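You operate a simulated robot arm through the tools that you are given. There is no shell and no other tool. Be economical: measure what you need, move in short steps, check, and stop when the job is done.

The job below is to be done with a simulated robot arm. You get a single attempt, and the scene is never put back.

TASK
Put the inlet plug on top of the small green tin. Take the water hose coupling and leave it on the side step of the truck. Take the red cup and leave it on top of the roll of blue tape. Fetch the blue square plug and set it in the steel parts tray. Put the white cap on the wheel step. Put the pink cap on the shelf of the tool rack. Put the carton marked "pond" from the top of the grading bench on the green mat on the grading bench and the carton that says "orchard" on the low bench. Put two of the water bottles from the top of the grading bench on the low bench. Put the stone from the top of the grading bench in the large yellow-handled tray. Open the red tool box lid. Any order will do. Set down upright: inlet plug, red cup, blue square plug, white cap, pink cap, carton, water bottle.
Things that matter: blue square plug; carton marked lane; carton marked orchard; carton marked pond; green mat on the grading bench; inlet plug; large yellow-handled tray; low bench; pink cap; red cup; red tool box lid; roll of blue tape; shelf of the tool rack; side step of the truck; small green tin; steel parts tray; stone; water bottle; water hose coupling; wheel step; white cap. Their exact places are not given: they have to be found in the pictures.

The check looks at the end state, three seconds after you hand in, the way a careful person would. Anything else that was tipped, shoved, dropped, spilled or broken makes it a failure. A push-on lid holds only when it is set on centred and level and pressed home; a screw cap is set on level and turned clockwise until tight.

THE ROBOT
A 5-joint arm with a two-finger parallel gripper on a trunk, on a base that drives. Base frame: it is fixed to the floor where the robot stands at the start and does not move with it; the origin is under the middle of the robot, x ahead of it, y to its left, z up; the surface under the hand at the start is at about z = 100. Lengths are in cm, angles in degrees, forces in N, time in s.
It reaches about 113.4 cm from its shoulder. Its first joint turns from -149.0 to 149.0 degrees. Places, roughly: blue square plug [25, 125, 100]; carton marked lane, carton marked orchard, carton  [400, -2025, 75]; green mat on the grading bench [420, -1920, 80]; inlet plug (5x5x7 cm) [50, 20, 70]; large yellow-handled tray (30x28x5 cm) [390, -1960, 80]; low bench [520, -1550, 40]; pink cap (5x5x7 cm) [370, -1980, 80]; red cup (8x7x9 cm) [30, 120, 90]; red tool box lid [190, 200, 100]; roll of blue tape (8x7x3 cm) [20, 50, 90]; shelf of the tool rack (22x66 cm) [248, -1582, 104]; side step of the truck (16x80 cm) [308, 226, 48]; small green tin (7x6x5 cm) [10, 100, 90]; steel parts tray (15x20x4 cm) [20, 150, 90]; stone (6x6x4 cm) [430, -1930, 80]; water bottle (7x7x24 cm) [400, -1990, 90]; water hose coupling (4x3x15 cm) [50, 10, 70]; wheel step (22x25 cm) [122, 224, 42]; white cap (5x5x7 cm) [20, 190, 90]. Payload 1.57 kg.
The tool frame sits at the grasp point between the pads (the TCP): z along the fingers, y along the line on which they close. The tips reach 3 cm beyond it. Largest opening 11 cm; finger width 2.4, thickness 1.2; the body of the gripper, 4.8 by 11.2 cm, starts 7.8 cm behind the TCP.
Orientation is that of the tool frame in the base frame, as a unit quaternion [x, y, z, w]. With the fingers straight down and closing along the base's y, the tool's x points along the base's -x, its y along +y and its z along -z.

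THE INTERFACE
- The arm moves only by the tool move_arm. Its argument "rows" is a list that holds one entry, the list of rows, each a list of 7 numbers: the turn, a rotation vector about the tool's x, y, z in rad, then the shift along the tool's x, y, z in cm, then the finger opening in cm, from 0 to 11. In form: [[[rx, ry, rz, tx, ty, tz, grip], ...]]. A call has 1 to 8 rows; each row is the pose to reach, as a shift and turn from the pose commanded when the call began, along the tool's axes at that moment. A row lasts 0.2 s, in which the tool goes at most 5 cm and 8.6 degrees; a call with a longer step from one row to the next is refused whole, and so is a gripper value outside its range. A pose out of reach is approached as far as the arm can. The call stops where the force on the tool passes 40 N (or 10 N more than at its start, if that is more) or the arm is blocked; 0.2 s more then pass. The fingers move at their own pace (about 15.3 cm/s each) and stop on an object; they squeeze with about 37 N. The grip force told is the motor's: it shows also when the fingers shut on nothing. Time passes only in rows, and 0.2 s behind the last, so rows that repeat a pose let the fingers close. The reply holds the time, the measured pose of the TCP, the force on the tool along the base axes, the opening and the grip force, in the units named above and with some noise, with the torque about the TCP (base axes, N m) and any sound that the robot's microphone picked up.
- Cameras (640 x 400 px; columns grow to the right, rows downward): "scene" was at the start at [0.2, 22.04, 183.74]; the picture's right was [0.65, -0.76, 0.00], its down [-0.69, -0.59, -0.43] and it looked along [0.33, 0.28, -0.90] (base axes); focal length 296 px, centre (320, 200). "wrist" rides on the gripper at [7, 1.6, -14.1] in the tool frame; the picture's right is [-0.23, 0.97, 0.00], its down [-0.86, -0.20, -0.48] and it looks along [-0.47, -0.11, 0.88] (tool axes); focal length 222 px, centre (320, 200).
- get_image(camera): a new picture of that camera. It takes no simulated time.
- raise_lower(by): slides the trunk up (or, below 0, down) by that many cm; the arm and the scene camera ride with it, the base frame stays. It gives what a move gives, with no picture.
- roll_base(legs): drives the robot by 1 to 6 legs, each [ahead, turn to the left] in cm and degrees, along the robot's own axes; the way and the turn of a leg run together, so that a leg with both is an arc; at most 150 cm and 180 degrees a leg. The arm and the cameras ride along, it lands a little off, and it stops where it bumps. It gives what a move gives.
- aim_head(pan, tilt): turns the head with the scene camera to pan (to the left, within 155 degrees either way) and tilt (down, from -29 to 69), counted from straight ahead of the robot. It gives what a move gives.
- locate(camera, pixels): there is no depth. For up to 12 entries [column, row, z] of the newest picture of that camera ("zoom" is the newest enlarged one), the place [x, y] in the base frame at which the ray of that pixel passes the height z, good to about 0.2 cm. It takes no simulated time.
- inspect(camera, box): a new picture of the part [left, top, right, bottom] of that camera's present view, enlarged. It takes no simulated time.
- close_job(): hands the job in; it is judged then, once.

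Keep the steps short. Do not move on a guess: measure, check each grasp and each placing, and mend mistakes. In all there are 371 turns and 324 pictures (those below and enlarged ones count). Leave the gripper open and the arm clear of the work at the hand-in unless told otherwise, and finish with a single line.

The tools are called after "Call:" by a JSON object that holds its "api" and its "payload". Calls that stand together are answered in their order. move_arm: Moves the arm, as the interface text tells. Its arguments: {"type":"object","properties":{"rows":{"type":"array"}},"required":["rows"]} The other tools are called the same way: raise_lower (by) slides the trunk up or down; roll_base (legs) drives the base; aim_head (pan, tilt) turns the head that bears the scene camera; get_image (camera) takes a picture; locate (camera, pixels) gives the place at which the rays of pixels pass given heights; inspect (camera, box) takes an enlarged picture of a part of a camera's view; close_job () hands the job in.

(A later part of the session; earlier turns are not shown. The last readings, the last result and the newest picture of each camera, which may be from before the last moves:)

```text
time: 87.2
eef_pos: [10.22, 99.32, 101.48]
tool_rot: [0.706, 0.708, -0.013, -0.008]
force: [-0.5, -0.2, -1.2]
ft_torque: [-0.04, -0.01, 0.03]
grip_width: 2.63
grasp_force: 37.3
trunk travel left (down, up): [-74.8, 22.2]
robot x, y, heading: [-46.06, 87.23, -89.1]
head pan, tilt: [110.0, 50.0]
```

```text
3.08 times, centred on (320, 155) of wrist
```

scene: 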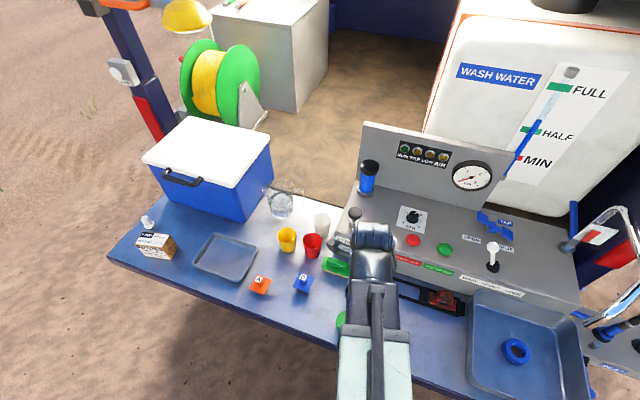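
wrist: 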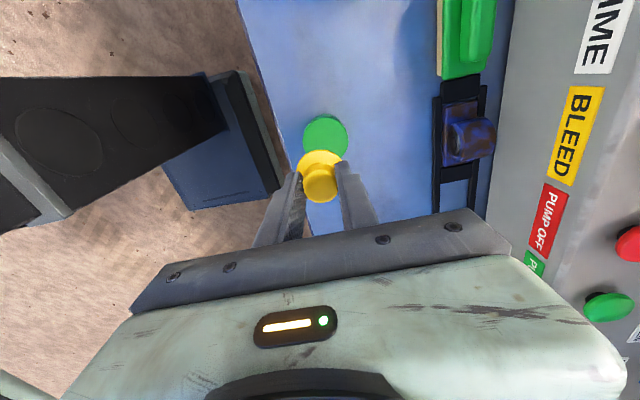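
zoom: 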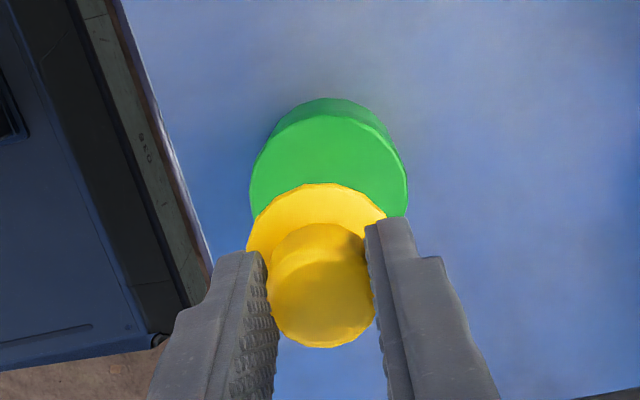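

Call:
{"api": "move_arm", "payload": {"rows": [[[0, 0, 0, 0, 0.3, 0, 0]]]}}

Call:
{"api": "raise_lower", "payload": {"by": -2}}

Call:
{"api": "get_image", "payload": {"camera": "wrist"}}

```text
time: 87.6
eef_pos: [10.37, 99.31, 101.43]
tool_rot: [0.706, 0.708, -0.014, -0.008]
force: [-0.1, 0.1, 0.0]
ft_torque: [0.04, -0.03, 0.02]
grip_width: 2.63
grasp_force: 36.9
trunk travel left (down, up): [-74.8, 22.2]
robot x, y, heading: [-46.28, 87.12, -89.1]
head pan, tilt: [110.0, 50.0]
```

```text
time: 88.3
eef_pos: [10.4, 99.25, 99.44]
tool_rot: [0.706, 0.708, -0.013, -0.008]
force: [-0.6, 0.4, -2.0]
ft_torque: [0.0, -0.01, 0.0]
grip_width: 2.63
grasp_force: 36.7
trunk travel left (down, up): [-72.8, 24.2]
robot x, y, heading: [-46.55, 87.32, -89.2]
head pan, tilt: [110.0, 50.0]
```

```text
250 pictures are left
```

wrist: 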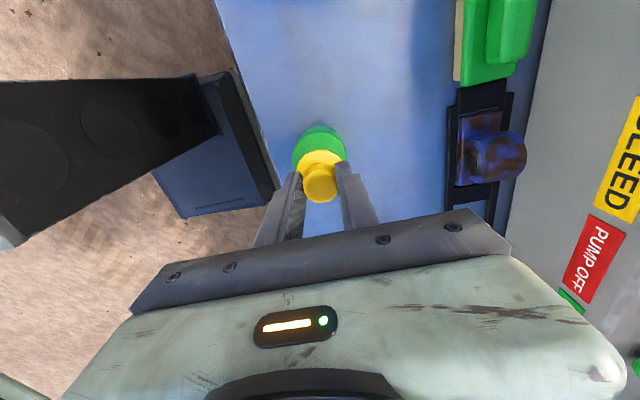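

Call:
{"api": "raise_lower", "payload": {"by": -0.7}}

Call:
{"api": "raise_lower", "payload": {"by": -0.6}}

Call:
{"api": "inspect", "payload": {"camera": "wrist", "box": [260, 90, 380, 220]}}

```text
time: 88.8
eef_pos: [10.45, 99.32, 98.84]
tool_rot: [0.706, 0.708, -0.014, -0.007]
force: [0.4, 0.3, -0.3]
ft_torque: [-0.01, -0.04, 0.02]
grip_width: 2.62
grasp_force: 36.8
trunk travel left (down, up): [-72.1, 24.9]
robot x, y, heading: [-46.38, 87.55, -89.2]
head pan, tilt: [110.0, 50.0]
```

```text
time: 89.4
eef_pos: [10.58, 99.29, 98.15]
tool_rot: [0.706, 0.708, -0.013, -0.007]
force: [-0.1, -0.4, -0.3]
ft_torque: [-0.01, 0.01, 0.01]
grip_width: 2.64
grasp_force: 37.1
trunk travel left (down, up): [-71.5, 25.5]
robot x, y, heading: [-46.34, 87.37, -89.3]
head pan, tilt: [110.0, 50.0]
```

```text
3.08 times, centred on (320, 155) of wrist
```

zoom: 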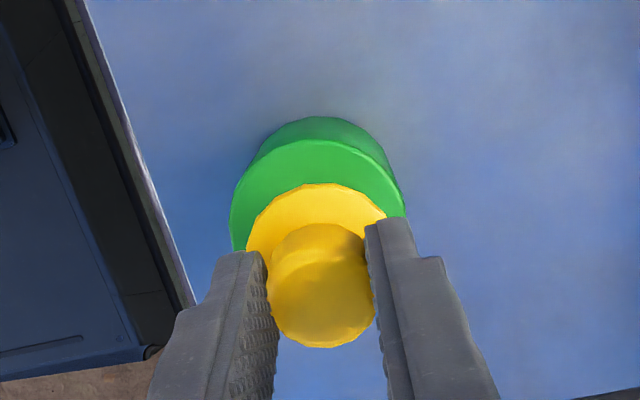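

Call:
{"api": "raise_lower", "payload": {"by": -1}}

Call:
{"api": "raise_lower", "payload": {"by": -0.7}}

Call:
{"api": "raise_lower", "payload": {"by": -0.6}}

Call:
{"api": "inspect", "payload": {"camera": "wrist", "box": [260, 90, 380, 220]}}

```text
time: 90.0
eef_pos: [10.47, 99.33, 97.14]
tool_rot: [0.706, 0.708, -0.013, -0.008]
force: [1.2, 0.3, 7.4]
ft_torque: [-0.07, -0.13, 0.0]
grip_width: 2.62
grasp_force: 37.0
trunk travel left (down, up): [-70.5, 26.5]
robot x, y, heading: [-46.47, 87.49, -89.2]
head pan, tilt: [110.0, 50.0]
```

```text
time: 90.5
eef_pos: [10.2, 99.23, 96.47]
tool_rot: [0.706, 0.708, -0.014, -0.007]
force: [2.0, -0.4, 28.5]
ft_torque: [-0.17, -0.14, -0.02]
grip_width: 2.62
grasp_force: 37.3
trunk travel left (down, up): [-69.8, 27.2]
robot x, y, heading: [-46.35, 87.28, -89.2]
head pan, tilt: [110.0, 50.0]
```

```text
time: 91.0
eef_pos: [10.28, 99.28, 96.07]
tool_rot: [0.706, 0.708, -0.012, -0.007]
force: [0.4, 1.1, 38.6]
ft_torque: [-0.14, -0.11, 0.0]
grip_width: 2.63
grasp_force: 37.2
trunk travel left (down, up): [-69.2, 27.8]
robot x, y, heading: [-46.45, 87.27, -89.1]
head pan, tilt: [110.0, 50.0]
stopped: the force on the tool passed its limit at 63 N (the readings are from after the stop); the commanded pose is now the measured one
```

```text
3.08 times, centred on (320, 155) of wrist
```

zoom: 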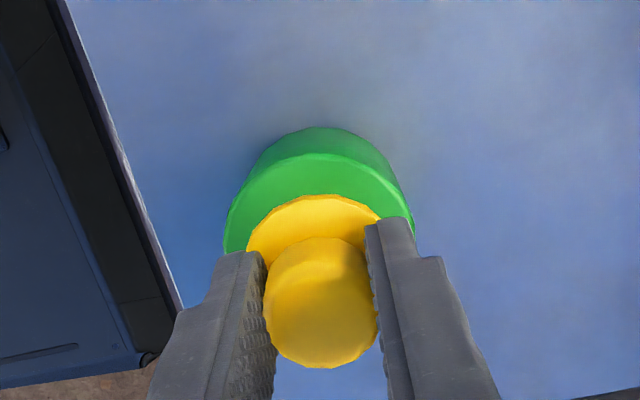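

Plug is on the tin (contact). Relieve slightly and open.

Call:
{"api": "raise_lower", "payload": {"by": 0.4}}

Call:
{"api": "move_arm", "payload": {"rows": [[[0, 0, 0, 0, 0, 0, 3.2], [0, 0, 0, 0, 0, 0, 4], [0, 0, 0, 0, 0, 0, 5.5]]]}}

Call:
{"api": "inspect", "payload": {"camera": "wrist", "box": [240, 90, 400, 240]}}

```text
time: 91.5
eef_pos: [10.5, 99.3, 96.19]
tool_rot: [0.706, 0.708, -0.013, -0.008]
force: [0.3, 0.0, -0.4]
ft_torque: [-0.01, 0.01, 0.04]
grip_width: 2.62
grasp_force: 37.9
trunk travel left (down, up): [-69.6, 27.4]
robot x, y, heading: [-46.55, 87.52, -89.1]
head pan, tilt: [110.0, 50.0]
```

```text
time: 92.3
eef_pos: [10.47, 99.33, 96.35]
tool_rot: [0.706, 0.708, -0.012, -0.008]
force: [0.1, 0.0, 0.3]
ft_torque: [0.0, 0.01, -0.02]
grip_width: 5.48
grasp_force: 0.1
trunk travel left (down, up): [-69.6, 27.4]
robot x, y, heading: [-46.68, 87.11, -89.1]
head pan, tilt: [110.0, 50.0]
```

```text
2.67 times, centred on (320, 165) of wrist
```

zoom: 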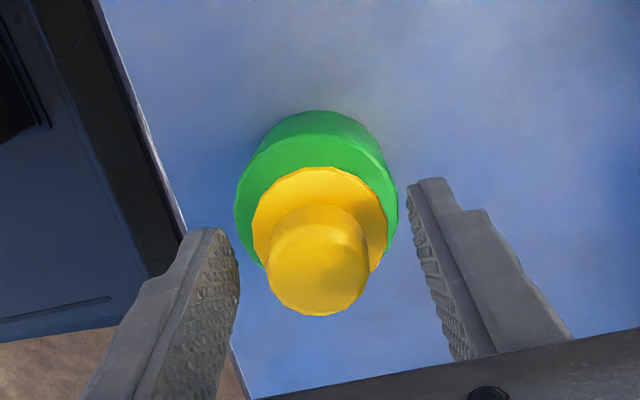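

Standing. Raise and check from above.

Call:
{"api": "raise_lower", "payload": {"by": 20}}

Call:
{"api": "get_image", "payload": {"camera": "wrist"}}

Call:
{"api": "inspect", "payload": {"camera": "wrist", "box": [260, 60, 400, 180]}}

```text
time: 94.5
eef_pos: [10.5, 99.34, 116.37]
tool_rot: [0.706, 0.708, -0.013, -0.008]
force: [-0.4, -0.4, -0.5]
ft_torque: [0.02, -0.05, -0.02]
grip_width: 5.5
grasp_force: 0.0
trunk travel left (down, up): [-89.6, 7.4]
robot x, y, heading: [-46.28, 87.01, -89.2]
head pan, tilt: [110.0, 50.0]
```

```text
246 pictures are left
```

wrist: 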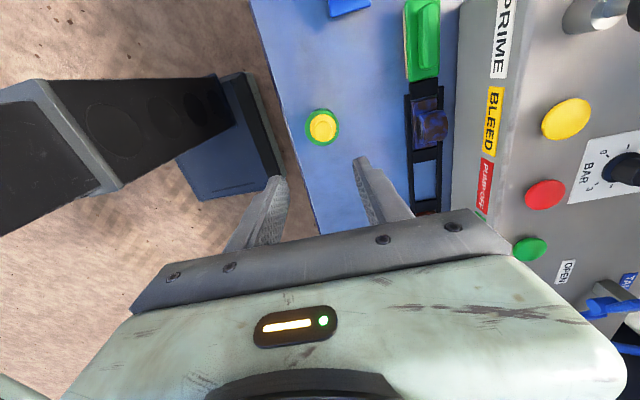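

```text
3.33 times, centred on (330, 120) of wrist
```

zoom: 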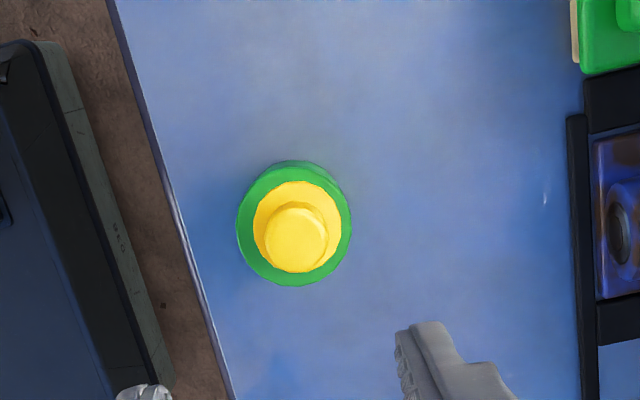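

Inlet plug done. Next the blue square plug (≈(15.8,116)). Move toward it.

Call:
{"api": "move_arm", "payload": {"rows": [[[0, 0, 0, 4, 1.5, 0, 9], [0, 0, 0, 8, 3, 0, 9], [0, 0, 0, 12, 4, 0, 9], [0, 0, 0, 15, 5, 0, 9]]]}}

Call:
{"api": "get_image", "payload": {"camera": "wrist"}}

Call:
{"api": "inspect", "payload": {"camera": "wrist", "box": [240, 40, 400, 200]}}

```text
time: 95.5
eef_pos: [15.44, 114.39, 116.3]
tool_rot: [0.706, 0.708, -0.014, -0.008]
force: [0.1, 0.2, -0.5]
ft_torque: [0.03, -0.02, 0.01]
grip_width: 8.97
grasp_force: 0.0
trunk travel left (down, up): [-89.6, 7.4]
robot x, y, heading: [-46.3, 87.48, -89.2]
head pan, tilt: [110.0, 50.0]
```

```text
244 pictures are left
```

wrist: 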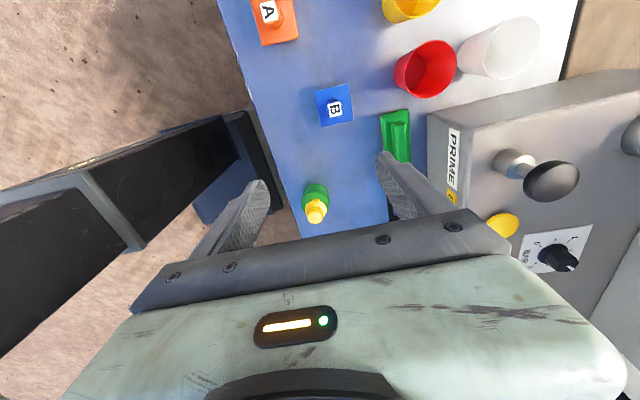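

```text
2.50 times, centred on (320, 120) of wrist
```

zoom: 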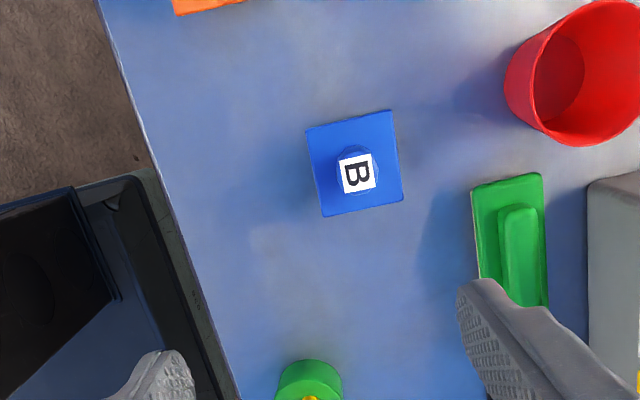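

Call:
{"api": "locate", "payload": {"camera": "wrist", "pixels": [[334.8, 109, 98], [334.8, 109, 96], [334, 105, 93], [422, 95, 90], [425, 60, 99]]}}

Call:
{"api": "inspect", "payload": {"camera": "scene", "box": [240, 220, 360, 300]}}

```text
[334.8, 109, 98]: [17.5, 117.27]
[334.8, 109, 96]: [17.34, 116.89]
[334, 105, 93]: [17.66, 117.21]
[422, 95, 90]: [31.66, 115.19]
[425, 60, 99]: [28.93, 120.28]
```

```text
5.00 times, centred on (300, 260) of scene
```

zoom: 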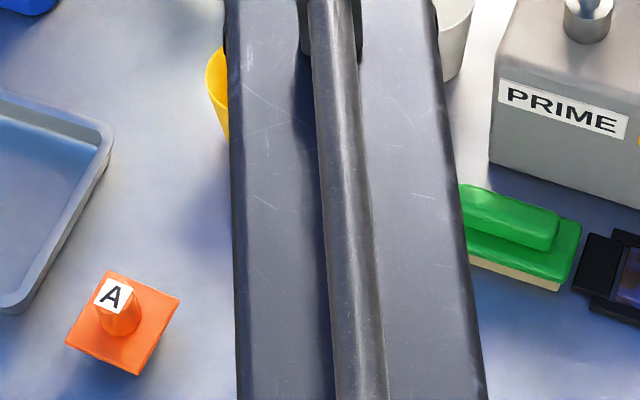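

B plug at ≈(17.5,117.1). Move over and lower to z≈101 to look.

Call:
{"api": "move_arm", "payload": {"rows": [[[0, 0, 0, 2.7, 2.05, 0, 6]]]}}

Call:
{"api": "raise_lower", "payload": {"by": -14}}

Call:
{"api": "get_image", "payload": {"camera": "wrist"}}

Call:
{"api": "inspect", "payload": {"camera": "wrist", "box": [240, 90, 400, 230]}}

```text
time: 95.9
eef_pos: [17.57, 117.1, 116.3]
tool_rot: [0.706, 0.708, -0.014, -0.008]
force: [-0.3, 0.8, 0.7]
ft_torque: [0.0, 0.0, -0.01]
grip_width: 5.98
grasp_force: 0.0
out of reach, approached as far as the arm can: row 1
trunk travel left (down, up): [-89.6, 7.4]
robot x, y, heading: [-46.57, 87.16, -88.8]
head pan, tilt: [110.0, 50.0]
```

```text
time: 97.6
eef_pos: [17.39, 117.12, 102.25]
tool_rot: [0.705, 0.709, -0.014, -0.007]
force: [-0.2, -0.8, 0.6]
ft_torque: [0.0, 0.0, 0.01]
grip_width: 6.0
grasp_force: 0.2
trunk travel left (down, up): [-75.6, 21.4]
robot x, y, heading: [-46.84, 87.58, -89.1]
head pan, tilt: [110.0, 50.0]
```

```text
241 pictures are left
```

wrist: 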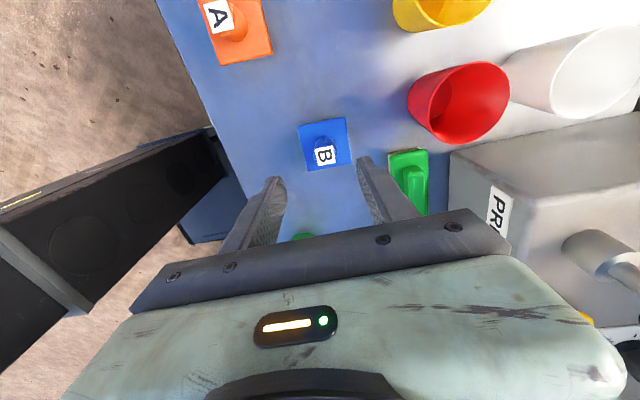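

```text
2.86 times, centred on (320, 160) of wrist
```

zoom: 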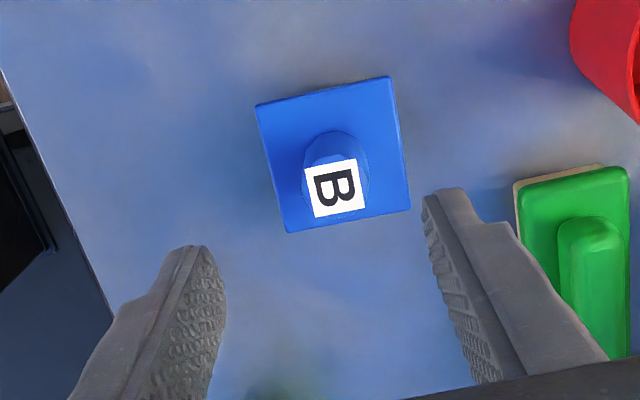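

Call:
{"api": "locate", "payload": {"camera": "wrist", "pixels": [[325.2, 156.5, 97], [325.2, 156.5, 95.5], [324.6, 144, 93], [324.6, 144, 92]]}}

```text
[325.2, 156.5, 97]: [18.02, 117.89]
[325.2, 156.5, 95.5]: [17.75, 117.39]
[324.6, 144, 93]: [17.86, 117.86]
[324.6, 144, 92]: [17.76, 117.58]
```

Shift (+0.45,+0.65) and lower 5.

Call:
{"api": "move_arm", "payload": {"rows": [[[0, 0, 0, 0.65, 0.45, 0, 6]]]}}

Call:
{"api": "raise_lower", "payload": {"by": -4.5}}

Call:
{"api": "inspect", "payload": {"camera": "wrist", "box": [240, 90, 400, 230]}}

```text
time: 98.0
eef_pos: [17.87, 117.63, 102.29]
tool_rot: [0.705, 0.709, -0.013, -0.008]
force: [0.1, -0.6, 0.3]
ft_torque: [-0.03, 0.0, -0.01]
grip_width: 6.02
grasp_force: 0.0
trunk travel left (down, up): [-75.6, 21.4]
robot x, y, heading: [-46.51, 87.33, -89.0]
head pan, tilt: [110.0, 50.0]
```

```text
time: 98.8
eef_pos: [17.79, 117.71, 97.85]
tool_rot: [0.706, 0.708, -0.013, -0.008]
force: [-0.7, -0.4, 0.3]
ft_torque: [0.01, 0.02, -0.01]
grip_width: 5.97
grasp_force: 0.0
trunk travel left (down, up): [-71.1, 25.9]
robot x, y, heading: [-46.22, 87.33, -89.1]
head pan, tilt: [110.0, 50.0]
```

```text
2.86 times, centred on (320, 160) of wrist
```

zoom: 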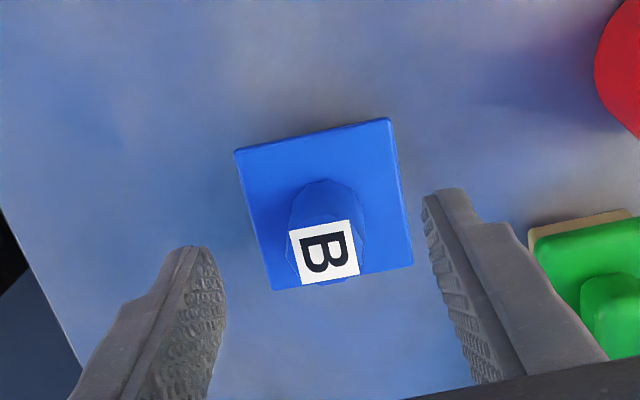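

Call:
{"api": "raise_lower", "payload": {"by": -1.5}}

Call:
{"api": "move_arm", "payload": {"rows": [[[0, 0, 0, 0.2, 0, 0, 4], [0, 0, 0, 0.2, 0, 0, 0], [0, 0, 0, 0.2, 0, 0, 0]]]}}

Call:
{"api": "inspect", "payload": {"camera": "wrist", "box": [240, 90, 400, 230]}}

```text
time: 99.5
eef_pos: [17.93, 117.7, 96.28]
tool_rot: [0.705, 0.709, -0.013, -0.008]
force: [0.6, -0.3, 0.0]
ft_torque: [0.02, 0.02, -0.01]
grip_width: 5.99
grasp_force: 0.1
trunk travel left (down, up): [-69.6, 27.4]
robot x, y, heading: [-46.68, 87.6, -89.0]
head pan, tilt: [110.0, 50.0]
```

```text
time: 100.3
eef_pos: [17.87, 117.94, 96.43]
tool_rot: [0.706, 0.709, -0.013, -0.008]
force: [-0.5, 0.5, 0.3]
ft_torque: [-0.01, 0.0, -0.03]
grip_width: 0.02
grasp_force: 21.1
trunk travel left (down, up): [-69.6, 27.4]
robot x, y, heading: [-46.46, 87.43, -89.4]
head pan, tilt: [110.0, 50.0]
```

```text
2.86 times, centred on (320, 160) of wrist
```

zoom: 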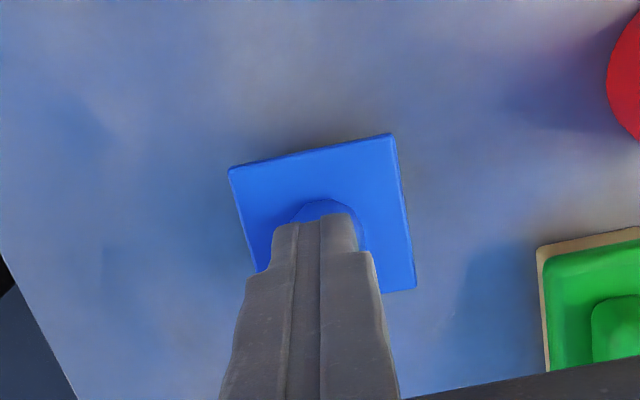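

Missed: triangulating both views, the post top is at ≈(17.0,116.0,91.3) – the bench is lower (~85). Open, shift, lower.

Call:
{"api": "move_arm", "payload": {"rows": [[[0, 0, 0, 0, 0, 0, 4], [0, 0, 0, -1.95, -0.9, 0, 4.5]]]}}

Call:
{"api": "raise_lower", "payload": {"by": -3.0}}

Call:
{"api": "inspect", "payload": {"camera": "wrist", "box": [240, 90, 400, 230]}}

```text
time: 100.9
eef_pos: [16.91, 115.73, 96.32]
tool_rot: [0.707, 0.707, -0.013, -0.007]
force: [-0.6, 0.3, 0.0]
ft_torque: [-0.04, 0.0, 0.01]
grip_width: 4.49
grasp_force: 0.2
trunk travel left (down, up): [-69.6, 27.4]
robot x, y, heading: [-46.6, 87.69, -89.0]
head pan, tilt: [110.0, 50.0]
```

```text
time: 101.6
eef_pos: [16.91, 115.87, 93.36]
tool_rot: [0.706, 0.708, -0.013, -0.007]
force: [-0.1, 0.2, 0.0]
ft_torque: [-0.01, -0.02, -0.03]
grip_width: 4.49
grasp_force: 0.0
trunk travel left (down, up): [-66.6, 30.4]
robot x, y, heading: [-46.05, 87.31, -89.3]
head pan, tilt: [110.0, 50.0]
```

```text
2.86 times, centred on (320, 160) of wrist
```

zoom: 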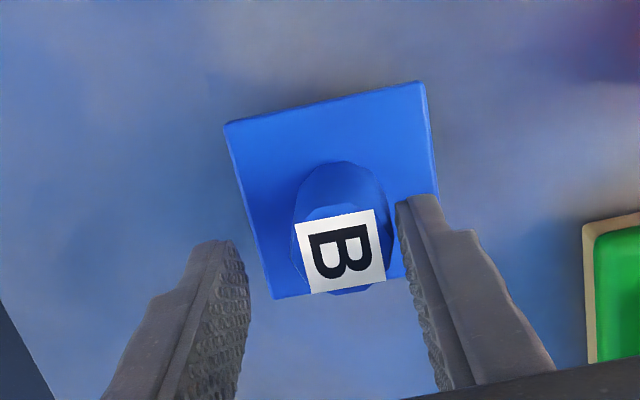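

Label now sits at fingertip depth; shift +0.45 x, lower 2, close.

Call:
{"api": "move_arm", "payload": {"rows": [[[0, 0, 0, 0.1, 0.45, 0, 4.5]]]}}

Call:
{"api": "raise_lower", "payload": {"by": -2.2}}

Call:
{"api": "move_arm", "payload": {"rows": [[[0, 0, 0, 0, 0, 0, 2], [0, 0, 0, 0, 0, 0, 0], [0, 0, 0, 0, 0, 0, 0]]]}}

Call:
{"api": "inspect", "payload": {"camera": "wrist", "box": [240, 90, 400, 230]}}

```text
time: 102.0
eef_pos: [17.42, 115.85, 93.39]
tool_rot: [0.705, 0.709, -0.013, -0.008]
force: [-0.4, -0.2, 0.8]
ft_torque: [-0.03, 0.02, 0.02]
grip_width: 4.51
grasp_force: 0.1
trunk travel left (down, up): [-66.6, 30.4]
robot x, y, heading: [-46.31, 87.07, -89.2]
head pan, tilt: [110.0, 50.0]
```

```text
time: 102.6
eef_pos: [17.22, 116.0, 91.62]
tool_rot: [0.707, 0.708, -0.011, -0.006]
force: [-2.3, -1.7, 20.0]
ft_torque: [0.09, -0.21, 0.0]
grip_width: 4.6
grasp_force: 0.4
trunk travel left (down, up): [-64.8, 32.2]
robot x, y, heading: [-46.51, 87.62, -89.0]
head pan, tilt: [110.0, 50.0]
stopped: the force on the tool passed its limit at 85 N (the readings are from after the stop); the commanded pose is now the measured one
```

```text
time: 103.4
eef_pos: [17.34, 115.83, 91.62]
tool_rot: [0.707, 0.707, -0.01, -0.006]
force: [-0.6, -2.1, 25.8]
ft_torque: [0.15, -0.35, -0.04]
grip_width: 2.62
grasp_force: 36.7
trunk travel left (down, up): [-64.8, 32.2]
robot x, y, heading: [-46.52, 87.73, -89.1]
head pan, tilt: [110.0, 50.0]
```

```text
2.86 times, centred on (320, 160) of wrist
```

zoom: 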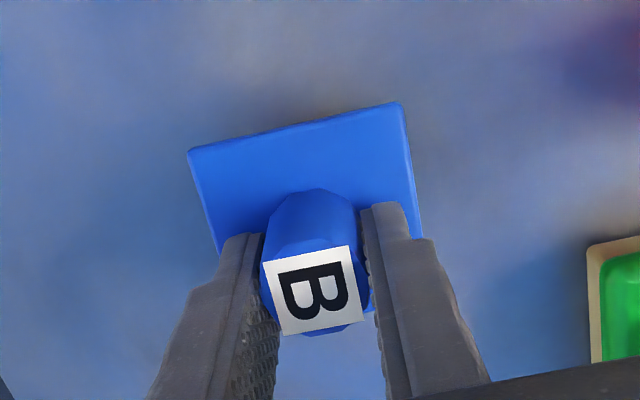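

Post gripped (2.62). Lift and check.

Call:
{"api": "raise_lower", "payload": {"by": 12}}

Call:
{"api": "get_image", "payload": {"camera": "wrist"}}

Call:
{"api": "get_image", "payload": {"camera": "scene"}}

```text
time: 104.9
eef_pos: [17.56, 115.98, 103.38]
tool_rot: [0.707, 0.708, -0.011, -0.006]
force: [-0.1, 0.2, -0.6]
ft_torque: [0.01, -0.04, -0.01]
grip_width: 2.59
grasp_force: 37.0
trunk travel left (down, up): [-76.8, 20.2]
robot x, y, heading: [-46.44, 87.14, -89.0]
head pan, tilt: [110.0, 50.0]
```

```text
235 pictures are left
```

wrist: 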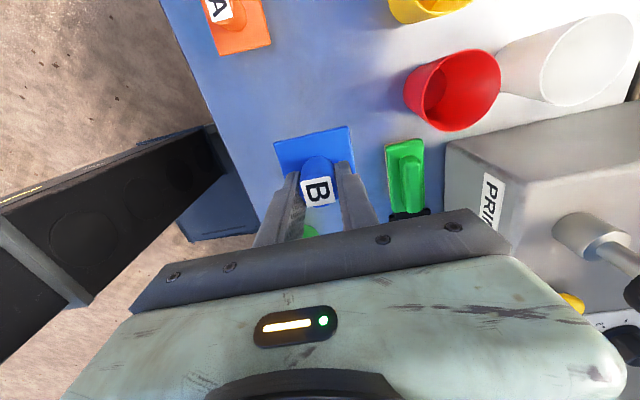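

```text
234 pictures are left
```

scene: 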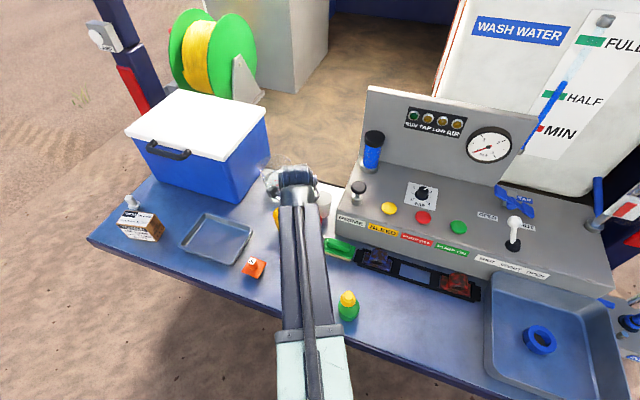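

Held well. Locate the tray.

Call:
{"api": "locate", "payload": {"camera": "scene", "pixels": [[217, 239, 86], [208, 213, 89], [253, 235, 89], [225, 265, 89], [181, 242, 89], [254, 268, 88]]}}

```text
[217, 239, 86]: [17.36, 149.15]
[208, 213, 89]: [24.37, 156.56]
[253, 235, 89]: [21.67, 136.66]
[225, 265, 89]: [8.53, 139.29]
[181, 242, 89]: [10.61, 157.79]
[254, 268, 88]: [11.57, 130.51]
```

Tray centre ≈(16.4,147.5). Move there.

Call:
{"api": "move_arm", "payload": {"rows": [[[0, 0, 0, 4.5, -0.1, 0, 0], [0, 0, 0, 9, -0.3, 0, 0], [0, 0, 0, 13.5, -0.5, 0, 0], [0, 0, 0, 18, -0.7, 0, 0], [0, 0, 0, 22.5, -0.8, 0, 0], [0, 0, 0, 27, -1, 0, 0], [0, 0, 0, 31, -1, 0, 0]]]}}

Call:
{"api": "get_image", "payload": {"camera": "wrist"}}

```text
time: 106.7
eef_pos: [23.6, 137.79, 103.44]
tool_rot: [0.751, 0.66, -0.009, -0.007]
force: [-0.2, 0.8, -0.8]
ft_torque: [0.04, 0.0, -0.03]
grip_width: 2.6
grasp_force: 37.3
out of reach, approached as far as the arm can: row 7
trunk travel left (down, up): [-76.8, 20.2]
robot x, y, heading: [-46.86, 87.19, -89.2]
head pan, tilt: [110.0, 50.0]
stopped in row 7: the arm was blocked; the commanded pose is now the measured one
```

```text
233 pictures are left
```

wrist: 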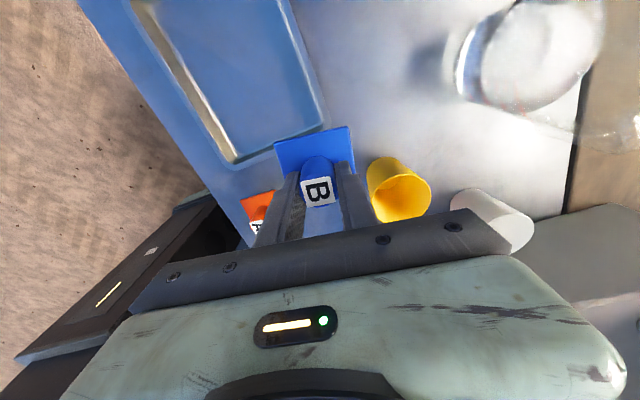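

The arm's turn is blocked near here. I'll bring the hand back to about (17,118) and drive the base 30 cm further along the bench so the hand arrives over the tray.

Call:
{"api": "move_arm", "payload": {"rows": [[[0, 0, -0.05, -4.1, -0.8, 0, 0], [0, 0, -0.1, -8.2, -1.6, 0, 0], [0, 0, -0.129, -12.3, -2.4, 0, 0], [0, 0, -0.129, -16.4, -3.2, 0, 0], [0, 0, -0.129, -20.5, -4, 0, 0]]]}}

Call:
{"api": "roll_base", "payload": {"legs": [[-30, 0]]}}

Call:
{"api": "get_image", "payload": {"camera": "wrist"}}

Call:
{"api": "get_image", "payload": {"camera": "scene"}}

```text
time: 107.9
eef_pos: [16.58, 118.24, 103.44]
tool_rot: [0.706, 0.708, -0.01, -0.008]
force: [0.8, 0.0, -1.0]
ft_torque: [-0.01, 0.0, 0.0]
grip_width: 2.61
grasp_force: 36.4
out of reach, approached as far as the arm can: row 3
trunk travel left (down, up): [-76.8, 20.2]
robot x, y, heading: [-46.43, 87.37, -89.1]
head pan, tilt: [110.0, 50.0]
```

```text
time: 109.9
eef_pos: [16.19, 148.55, 103.52]
tool_rot: [0.704, 0.71, -0.009, -0.009]
force: [0.6, 0.6, 0.1]
ft_torque: [0.0, 0.01, 0.0]
grip_width: 2.61
grasp_force: 37.1
trunk travel left (down, up): [-76.8, 20.2]
robot x, y, heading: [-47.14, 117.53, -88.8]
head pan, tilt: [110.0, 50.0]
```

```text
232 pictures are left
```

wrist: 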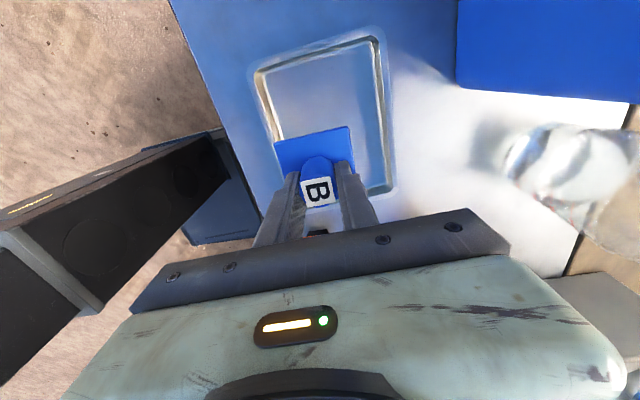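

```text
231 pictures are left
```

scene: 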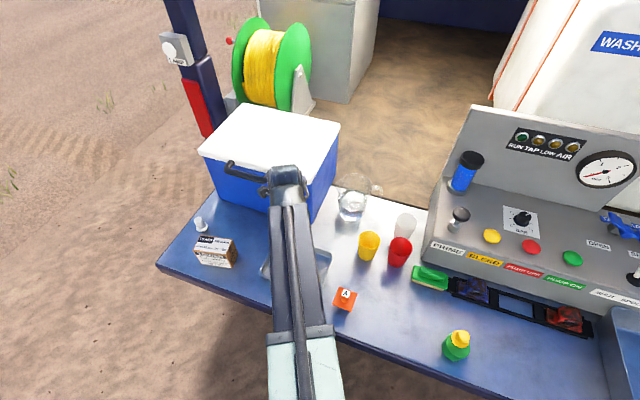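

Call:
{"api": "locate", "payload": {"camera": "wrist", "pixels": [[262, 74, 88], [374, 42, 88], [388, 188, 88], [290, 140, 85], [330, 110, 85]]}}

```text
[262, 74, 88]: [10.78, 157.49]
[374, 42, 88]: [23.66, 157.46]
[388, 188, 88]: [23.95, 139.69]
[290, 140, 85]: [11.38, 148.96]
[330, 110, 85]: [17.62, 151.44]
```

Interior spans x 10.8–23.9, y 139.7–157.5; hand nearly centred. Nudge +1 x and lower.

Call:
{"api": "move_arm", "payload": {"rows": [[[0, 0, 0, 0, 1, 0, 0]]]}}

Call:
{"api": "raise_lower", "payload": {"by": -9.5}}

Call:
{"api": "raise_lower", "payload": {"by": -1}}

Call:
{"api": "raise_lower", "payload": {"by": -0.7}}

Call:
{"api": "get_image", "payload": {"camera": "wrist"}}

```text
time: 110.3
eef_pos: [16.97, 148.58, 103.5]
tool_rot: [0.704, 0.71, -0.009, -0.008]
force: [-0.7, -0.7, -0.3]
ft_torque: [0.01, -0.03, 0.0]
grip_width: 2.6
grasp_force: 37.1
trunk travel left (down, up): [-76.8, 20.2]
robot x, y, heading: [-47.07, 117.66, -88.8]
head pan, tilt: [110.0, 50.0]
```

```text
time: 111.6
eef_pos: [17.12, 148.55, 93.96]
tool_rot: [0.704, 0.71, -0.01, -0.009]
force: [0.4, -1.1, -1.2]
ft_torque: [-0.03, 0.01, -0.01]
grip_width: 2.6
grasp_force: 36.9
trunk travel left (down, up): [-67.3, 29.7]
robot x, y, heading: [-46.94, 117.36, -88.9]
head pan, tilt: [110.0, 50.0]
```

```text
time: 112.2
eef_pos: [16.98, 148.45, 92.89]
tool_rot: [0.704, 0.71, -0.009, -0.007]
force: [-0.2, -0.8, -1.0]
ft_torque: [-0.01, -0.02, -0.03]
grip_width: 2.6
grasp_force: 37.2
trunk travel left (down, up): [-66.3, 30.7]
robot x, y, heading: [-47.15, 117.31, -88.7]
head pan, tilt: [110.0, 50.0]
```

```text
time: 112.8
eef_pos: [17.1, 148.53, 92.23]
tool_rot: [0.704, 0.71, -0.009, -0.009]
force: [-0.2, 0.4, 0.2]
ft_torque: [-0.01, 0.01, 0.02]
grip_width: 2.6
grasp_force: 37.4
trunk travel left (down, up): [-65.6, 31.4]
robot x, y, heading: [-47.0, 117.46, -89.1]
head pan, tilt: [110.0, 50.0]
```

```text
230 pictures are left
```

wrist: 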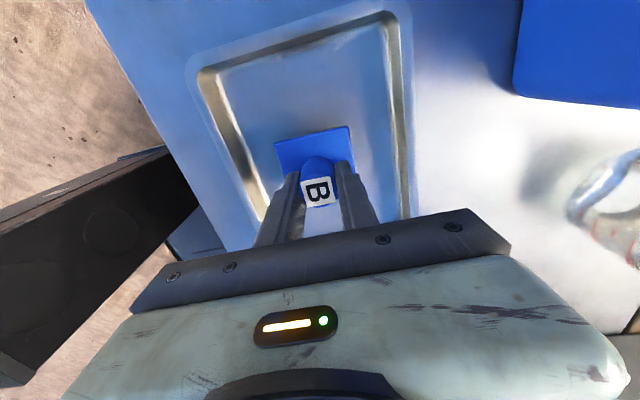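

Call:
{"api": "raise_lower", "payload": {"by": -0.5}}

Call:
{"api": "raise_lower", "payload": {"by": -0.5}}

Call:
{"api": "raise_lower", "payload": {"by": -0.4}}

```text
time: 113.3
eef_pos: [16.95, 148.56, 92.0]
tool_rot: [0.704, 0.71, -0.007, -0.008]
force: [7.1, 4.6, 36.9]
ft_torque: [0.37, -1.05, 0.04]
grip_width: 2.62
grasp_force: 37.2
trunk travel left (down, up): [-65.1, 31.9]
robot x, y, heading: [-46.8, 117.43, -88.9]
head pan, tilt: [110.0, 50.0]
```

```text
time: 113.6
eef_pos: [16.92, 148.45, 91.99]
tool_rot: [0.704, 0.71, -0.006, -0.007]
force: [-0.6, -1.0, 33.3]
ft_torque: [0.0, -0.46, 0.0]
grip_width: 2.59
grasp_force: 37.2
trunk travel left (down, up): [-65.1, 31.9]
robot x, y, heading: [-46.98, 117.33, -88.6]
head pan, tilt: [110.0, 50.0]
stopped: the force on the tool passed its limit at 57 N (the readings are from after the stop); the commanded pose is now the measured one
```

```text
time: 113.9
eef_pos: [16.97, 148.49, 91.92]
tool_rot: [0.704, 0.71, -0.007, -0.007]
force: [-1.9, -1.3, 38.2]
ft_torque: [-0.04, -0.49, 0.0]
grip_width: 2.56
grasp_force: 37.2
trunk travel left (down, up): [-65.1, 31.9]
robot x, y, heading: [-46.81, 117.19, -88.9]
head pan, tilt: [110.0, 50.0]
stopped: the force on the tool passed its limit at 51 N (the readings are from after the stop); the commanded pose is now the measured one
```

Contact. Relieve 0.3, open to 4, lift, look.

Call:
{"api": "raise_lower", "payload": {"by": 0.3}}

Call:
{"api": "move_arm", "payload": {"rows": [[[0, 0, 0, 0, 0, 0, 3.2], [0, 0, 0, 0, 0, 0, 4.2], [0, 0, 0, 0, 0, 0, 4.5]]]}}

Call:
{"api": "raise_lower", "payload": {"by": 24}}

Call:
{"api": "get_image", "payload": {"camera": "wrist"}}

```text
time: 114.4
eef_pos: [17.18, 148.63, 92.0]
tool_rot: [0.704, 0.71, -0.007, -0.008]
force: [-0.7, 0.2, 1.4]
ft_torque: [-0.04, -0.02, 0.0]
grip_width: 2.56
grasp_force: 36.8
trunk travel left (down, up): [-65.4, 31.6]
robot x, y, heading: [-46.83, 117.42, -88.9]
head pan, tilt: [110.0, 50.0]
```

```text
time: 115.2
eef_pos: [17.13, 148.7, 92.16]
tool_rot: [0.704, 0.71, -0.007, -0.008]
force: [0.0, -0.4, 0.3]
ft_torque: [0.0, 0.01, -0.01]
grip_width: 4.49
grasp_force: 0.0
trunk travel left (down, up): [-65.4, 31.6]
robot x, y, heading: [-46.93, 117.73, -88.8]
head pan, tilt: [110.0, 50.0]
```

```text
time: 117.7
eef_pos: [17.21, 148.62, 115.94]
tool_rot: [0.703, 0.711, -0.007, -0.008]
force: [-0.8, -0.1, 0.0]
ft_torque: [0.01, 0.01, 0.0]
grip_width: 4.52
grasp_force: 0.1
trunk travel left (down, up): [-89.4, 7.6]
robot x, y, heading: [-47.07, 117.6, -89.0]
head pan, tilt: [110.0, 50.0]
```

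```text
229 pictures are left
```

wrist: 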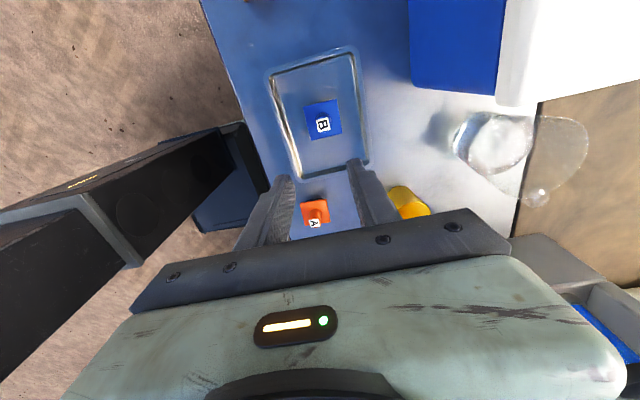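

Blue plug sits in the tray. Next the red cup: because of the spout over the tape I'll hold the cup with the hand pitched about 45°, camera on top. First swing the hand back and look at the cups.

Call:
{"api": "move_arm", "payload": {"rows": [[[0, 0, 0.14, -4.5, -2, 0, 9], [0, 0, 0.28, -9, -4, 0, 9], [0, 0, 0.42, -13.5, -6, 0, 9], [0, 0, 0.56, -18, -7, 0, 9], [0, 0, 0.7, -22.5, -8, 0, 9], [0, 0, 0.84, -27, -8, 0, 9], [0, 0, 0.98, -31, -8, 0, 9], [0, 0, 1.12, -35, -8, 0, 9]]]}}

Call:
{"api": "move_arm", "payload": {"rows": [[[0, 0, 0.14, 0, 0, 0, 9], [0, 0, 0.28, 0, 0, 0, 9], [0, 0, 0.42, 0, 0, 0, 9]]]}}

Call:
{"api": "get_image", "payload": {"camera": "wrist"}}

Call:
{"api": "get_image", "payload": {"camera": "scene"}}

```text
time: 119.5
eef_pos: [9.53, 113.57, 116.05]
tool_rot: [0.974, 0.226, -0.011, -0.002]
force: [-0.3, -0.2, 0.0]
ft_torque: [-0.03, 0.05, 0.0]
grip_width: 9.02
grasp_force: 0.0
out of reach, approached as far as the arm can: row 6, 7, 8
trunk travel left (down, up): [-89.4, 7.6]
robot x, y, heading: [-47.13, 117.52, -89.0]
head pan, tilt: [110.0, 50.0]
```

```text
time: 120.3
eef_pos: [9.39, 112.02, 116.13]
tool_rot: [0.998, 0.06, -0.01, -0.002]
force: [0.1, 0.1, 0.0]
ft_torque: [0.0, -0.02, -0.02]
grip_width: 8.99
grasp_force: 0.0
out of reach, approached as far as the arm can: row 3
trunk travel left (down, up): [-89.4, 7.6]
robot x, y, heading: [-47.07, 117.7, -88.9]
head pan, tilt: [110.0, 50.0]
```

```text
228 pictures are left
```

wrist: 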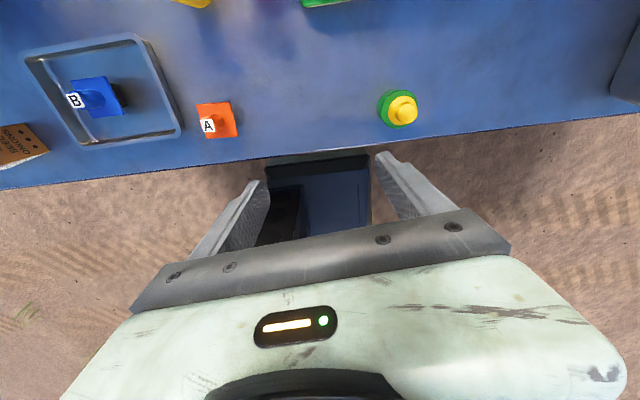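

```text
227 pictures are left
```

scene: 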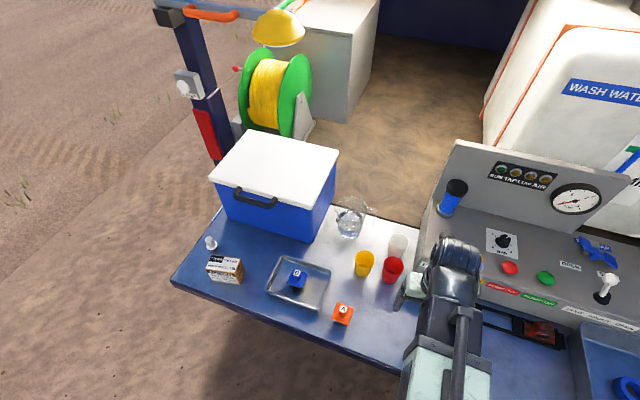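

Call:
{"api": "inspect", "payload": {"camera": "scene", "box": [320, 200, 440, 300]}}

Call:
{"api": "locate", "payload": {"camera": "scene", "pixels": [[393, 264, 94], [364, 257, 94], [398, 241, 94], [391, 281, 85.5], [362, 273, 85.5]]}}

```text
4.00 times, centred on (380, 250) of scene
```

zoom: 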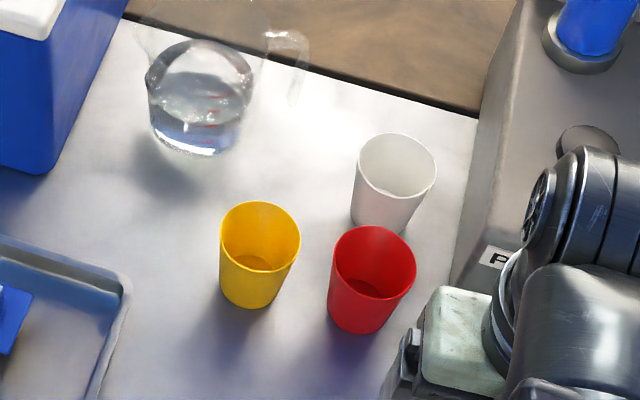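

```text
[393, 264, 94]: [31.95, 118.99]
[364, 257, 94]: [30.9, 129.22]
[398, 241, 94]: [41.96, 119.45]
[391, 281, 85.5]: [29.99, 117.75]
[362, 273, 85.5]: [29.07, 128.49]
```

Red rim centre ≈(31.4,118.8), yellow ≈(30.7,129), gap ≈2.3 cm. Square the yaw and tilt a little to learn the wrist geometry.

Call:
{"api": "move_arm", "payload": {"rows": [[[0, 0, 0.12, -2, -4, 0, 9], [0, 0, 0.12, -4, -7.5, 0, 9]]]}}

Call:
{"api": "move_arm", "payload": {"rows": [[[0, 0.13, 0, 3.2, 0, -0.2, 9], [0, 0.26, 0, 6.4, 0, -0.8, 9]]]}}

```text
time: 120.9
eef_pos: [4.88, 109.61, 116.07]
tool_rot: [0.999, 0.031, -0.008, -0.016]
force: [-0.4, 1.2, -0.1]
ft_torque: [0.0, 0.0, -0.03]
grip_width: 9.01
grasp_force: 0.1
out of reach, approached as far as the arm can: row 1, 2
trunk travel left (down, up): [-89.4, 7.6]
robot x, y, heading: [-47.28, 117.75, -88.6]
head pan, tilt: [110.0, 50.0]
```

```text
time: 121.5
eef_pos: [11.26, 109.97, 116.75]
tool_rot: [0.992, 0.029, 0.122, -0.02]
force: [0.0, 0.1, 0.2]
ft_torque: [0.0, -0.01, -0.01]
grip_width: 9.01
grasp_force: 0.1
trunk travel left (down, up): [-89.4, 7.6]
robot x, y, heading: [-47.3, 117.6, -88.8]
head pan, tilt: [110.0, 50.0]
```

Wrist length L≈24. Now try to move +y (tool −y) toward y=118.8.

Call:
{"api": "move_arm", "payload": {"rows": [[[0, 0, 0, 2, -3, 0, 9], [0, 0, 0, 4, -6, 0, 9], [0, 0, 0, 5, -9, 0, 9]]]}}

```text
time: 122.3
eef_pos: [15.5, 113.72, 116.85]
tool_rot: [0.991, 0.054, 0.122, -0.033]
force: [0.7, -0.2, -0.6]
ft_torque: [-0.01, -0.06, -0.01]
grip_width: 8.96
grasp_force: 0.1
out of reach, approached as far as the arm can: row 1, 2, 3
trunk travel left (down, up): [-89.4, 7.6]
robot x, y, heading: [-47.38, 117.4, -89.1]
head pan, tilt: [110.0, 50.0]
```

The tilt plane must contain the shoulder axis; a small sideways tilt error distorted the result. I'll command the exact orientation (bearing ≈0.7°, tilt 14°) at (18,118.6).

Call:
{"api": "move_arm", "payload": {"rows": [[[-0.038, 0, 0.044, 1.5, -2.3, 0.5, 9], [-0.076, -0.001, 0.088, 2.9, -4.6, 1.0, 9], [-0.076, -0.001, 0.088, 2.9, -4.6, 1.0, 9]]]}}

```text
time: 123.1
eef_pos: [15.54, 113.53, 116.85]
tool_rot: [0.99, 0.053, 0.124, -0.033]
force: [0.4, 0.1, -0.1]
ft_torque: [-0.01, -0.01, 0.05]
grip_width: 8.99
grasp_force: 0.0
out of reach, approached as far as the arm can: row 1, 2, 3
trunk travel left (down, up): [-89.4, 7.6]
robot x, y, heading: [-47.13, 117.23, -89.1]
head pan, tilt: [110.0, 50.0]
```

The roll joint seems to have a stop at this orientation. I'll use the opposite one (camera underneath), first straightening the hand, then spinning it round ~170°.

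Call:
{"api": "move_arm", "payload": {"rows": [[[-0.007, -0.086, -0.08, -2, -0.2, -0.25, 9], [-0.015, -0.171, -0.161, -4, -0.4, -0.5, 9], [-0.022, -0.257, -0.241, -5.9, -0.6, -0.76, 9]]]}}

Call:
{"api": "move_arm", "payload": {"rows": [[[0, 0, -0.148, 0, 0, 0, 9], [0, 0, -0.296, 0, 0, 0, 9], [0, 0, -0.444, 0, 0, 0, 9], [0, 0, -0.592, 0, 0, 0, 9], [0, 0, -0.74, 0, 0, 0, 9], [0, 0, -0.888, 0, 0, 0, 9], [0, 0, -1.036, 0, 0, 0, 9], [0, 0, -1.184, 0, 0, 0, 9]]]}}

Call:
{"api": "move_arm", "payload": {"rows": [[[0, 0, -0.148, 0, 0, 0, 9], [0, 0, -0.296, 0, 0, 0, 9], [0, 0, -0.444, 0, 0, 0, 9], [0, 0, -0.592, 0, 0, 0, 9], [0, 0, -0.74, 0, 0, 0, 9], [0, 0, -0.888, 0, 0, 0, 9], [0, 0, -1.036, 0, 0, 0, 9], [0, 0, -1.184, 0, 0, 0, 9]]]}}

```text
time: 123.9
eef_pos: [9.72, 113.63, 116.09]
tool_rot: [0.985, 0.175, -0.002, 0.0]
force: [0.5, 1.2, -0.2]
ft_torque: [0.01, -0.05, 0.01]
grip_width: 9.01
grasp_force: 0.0
trunk travel left (down, up): [-89.4, 7.6]
robot x, y, heading: [-46.89, 117.61, -89.0]
head pan, tilt: [110.0, 50.0]
```

```text
time: 125.7
eef_pos: [9.85, 113.5, 116.02]
tool_rot: [0.719, 0.695, -0.001, 0.0]
force: [0.2, 0.2, 0.1]
ft_torque: [0.02, -0.04, 0.01]
grip_width: 8.99
grasp_force: 0.0
trunk travel left (down, up): [-89.4, 7.6]
robot x, y, heading: [-46.69, 117.69, -88.9]
head pan, tilt: [110.0, 50.0]
```

```text
time: 127.5
eef_pos: [9.65, 113.56, 116.07]
tool_rot: [0.209, 0.978, -0.001, -0.001]
force: [0.6, -0.2, -0.5]
ft_torque: [0.0, 0.0, -0.01]
grip_width: 9.0
grasp_force: 0.1
trunk travel left (down, up): [-89.4, 7.6]
robot x, y, heading: [-46.98, 117.5, -88.9]
head pan, tilt: [110.0, 50.0]
```

Now yaw to 180°, centre on y=118.7, then tilt 45° outward.

Call:
{"api": "move_arm", "payload": {"rows": [[[0, 0, -0.14, 0.6, 1.6, 0, 9], [0, 0, -0.28, 1.2, 3.2, 0, 9], [0, 0, -0.435, 1.8, 4.77, 0, 9], [0, 0, -0.435, 1.8, 4.77, 0, 9]]]}}

Call:
{"api": "move_arm", "payload": {"rows": [[[0, -0.131, 0, -3.13, 0, -0.2, 9], [0, -0.262, 0, -6.2, 0, -0.82, 9], [0, -0.393, 0, -9.18, 0, -1.83, 9], [0, -0.524, 0, -12, 0, -3.2, 9], [0, -0.654, 0, -14.6, 0, -4.96, 9], [0, -0.785, 0, -17, 0, -7.03, 9]]]}}

Call:
{"api": "get_image", "payload": {"camera": "wrist"}}

Call:
{"api": "get_image", "payload": {"camera": "scene"}}

```text
refused: row 3 steps farther than a row can; nothing moved
```

```text
time: 128.9
eef_pos: [25.5, 106.65, 123.05]
tool_rot: [0.193, 0.903, -0.082, 0.376]
force: [0.3, -0.1, -0.8]
ft_torque: [-0.02, 0.0, 0.03]
grip_width: 9.0
grasp_force: 0.1
out of reach, approached as far as the arm can: row 4
trunk travel left (down, up): [-89.4, 7.6]
robot x, y, heading: [-46.86, 117.19, -89.1]
head pan, tilt: [110.0, 50.0]
```

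```text
225 pictures are left
```

wrist: 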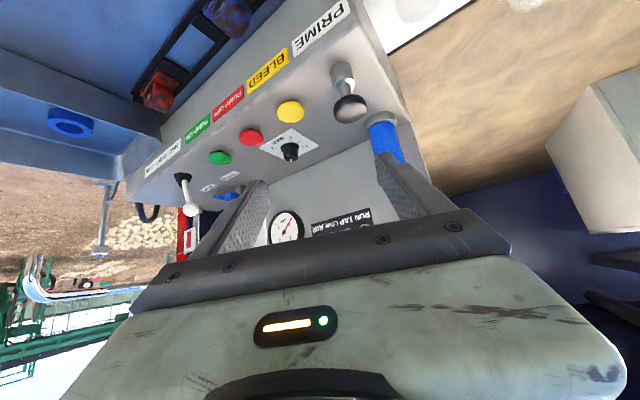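

```text
224 pictures are left
```

scene: 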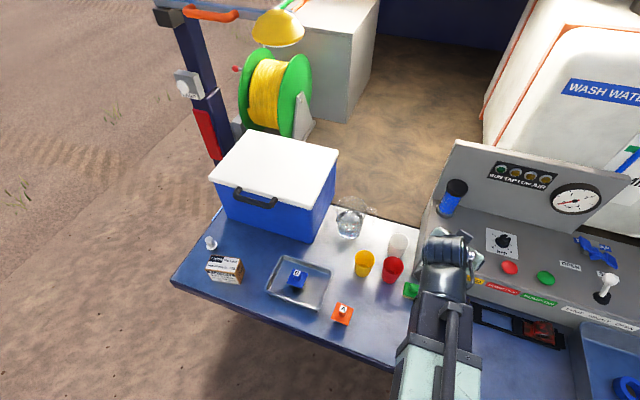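

The yaw move was refused, so the tilt points at −24°. Correct by turning 24.9° about the vertical and shifting 12 cm in +y.

Call:
{"api": "move_arm", "payload": {"rows": [[[-0.103, 0, -0.103, 1.17, 3.65, -1.17, 9], [-0.205, 0, -0.205, 2.33, 7.3, -2.33, 9], [-0.308, 0, -0.308, 3.5, 10.9, -3.5, 9], [-0.308, 0, -0.308, 3.5, 10.9, -3.5, 9]]]}}

Call:
{"api": "get_image", "payload": {"camera": "wrist"}}

Call:
{"api": "get_image", "payload": {"camera": "scene"}}

```text
time: 129.9
eef_pos: [25.22, 118.84, 122.89]
tool_rot: [-0.007, 0.924, 0.003, 0.382]
force: [-0.3, -0.3, 0.7]
ft_torque: [-0.01, 0.02, -0.04]
grip_width: 9.0
grasp_force: 0.1
trunk travel left (down, up): [-89.4, 7.6]
robot x, y, heading: [-47.08, 117.74, -88.8]
head pan, tilt: [110.0, 50.0]
```

```text
223 pictures are left
```

wrist: 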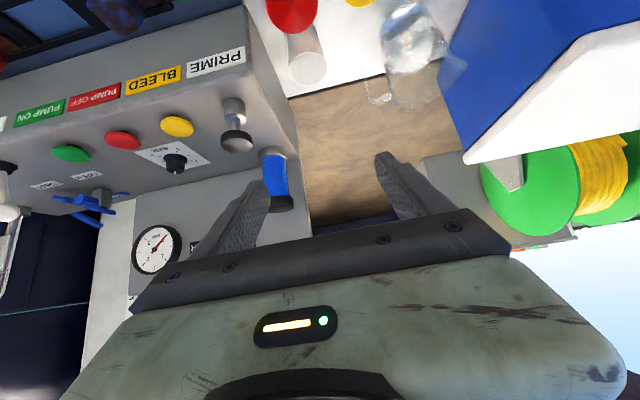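

```text
222 pictures are left
```

scene: 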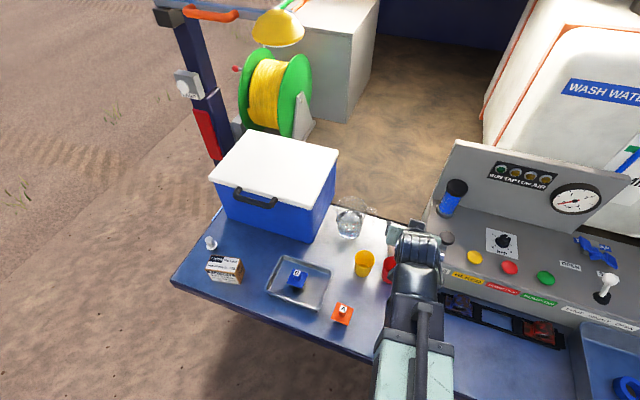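

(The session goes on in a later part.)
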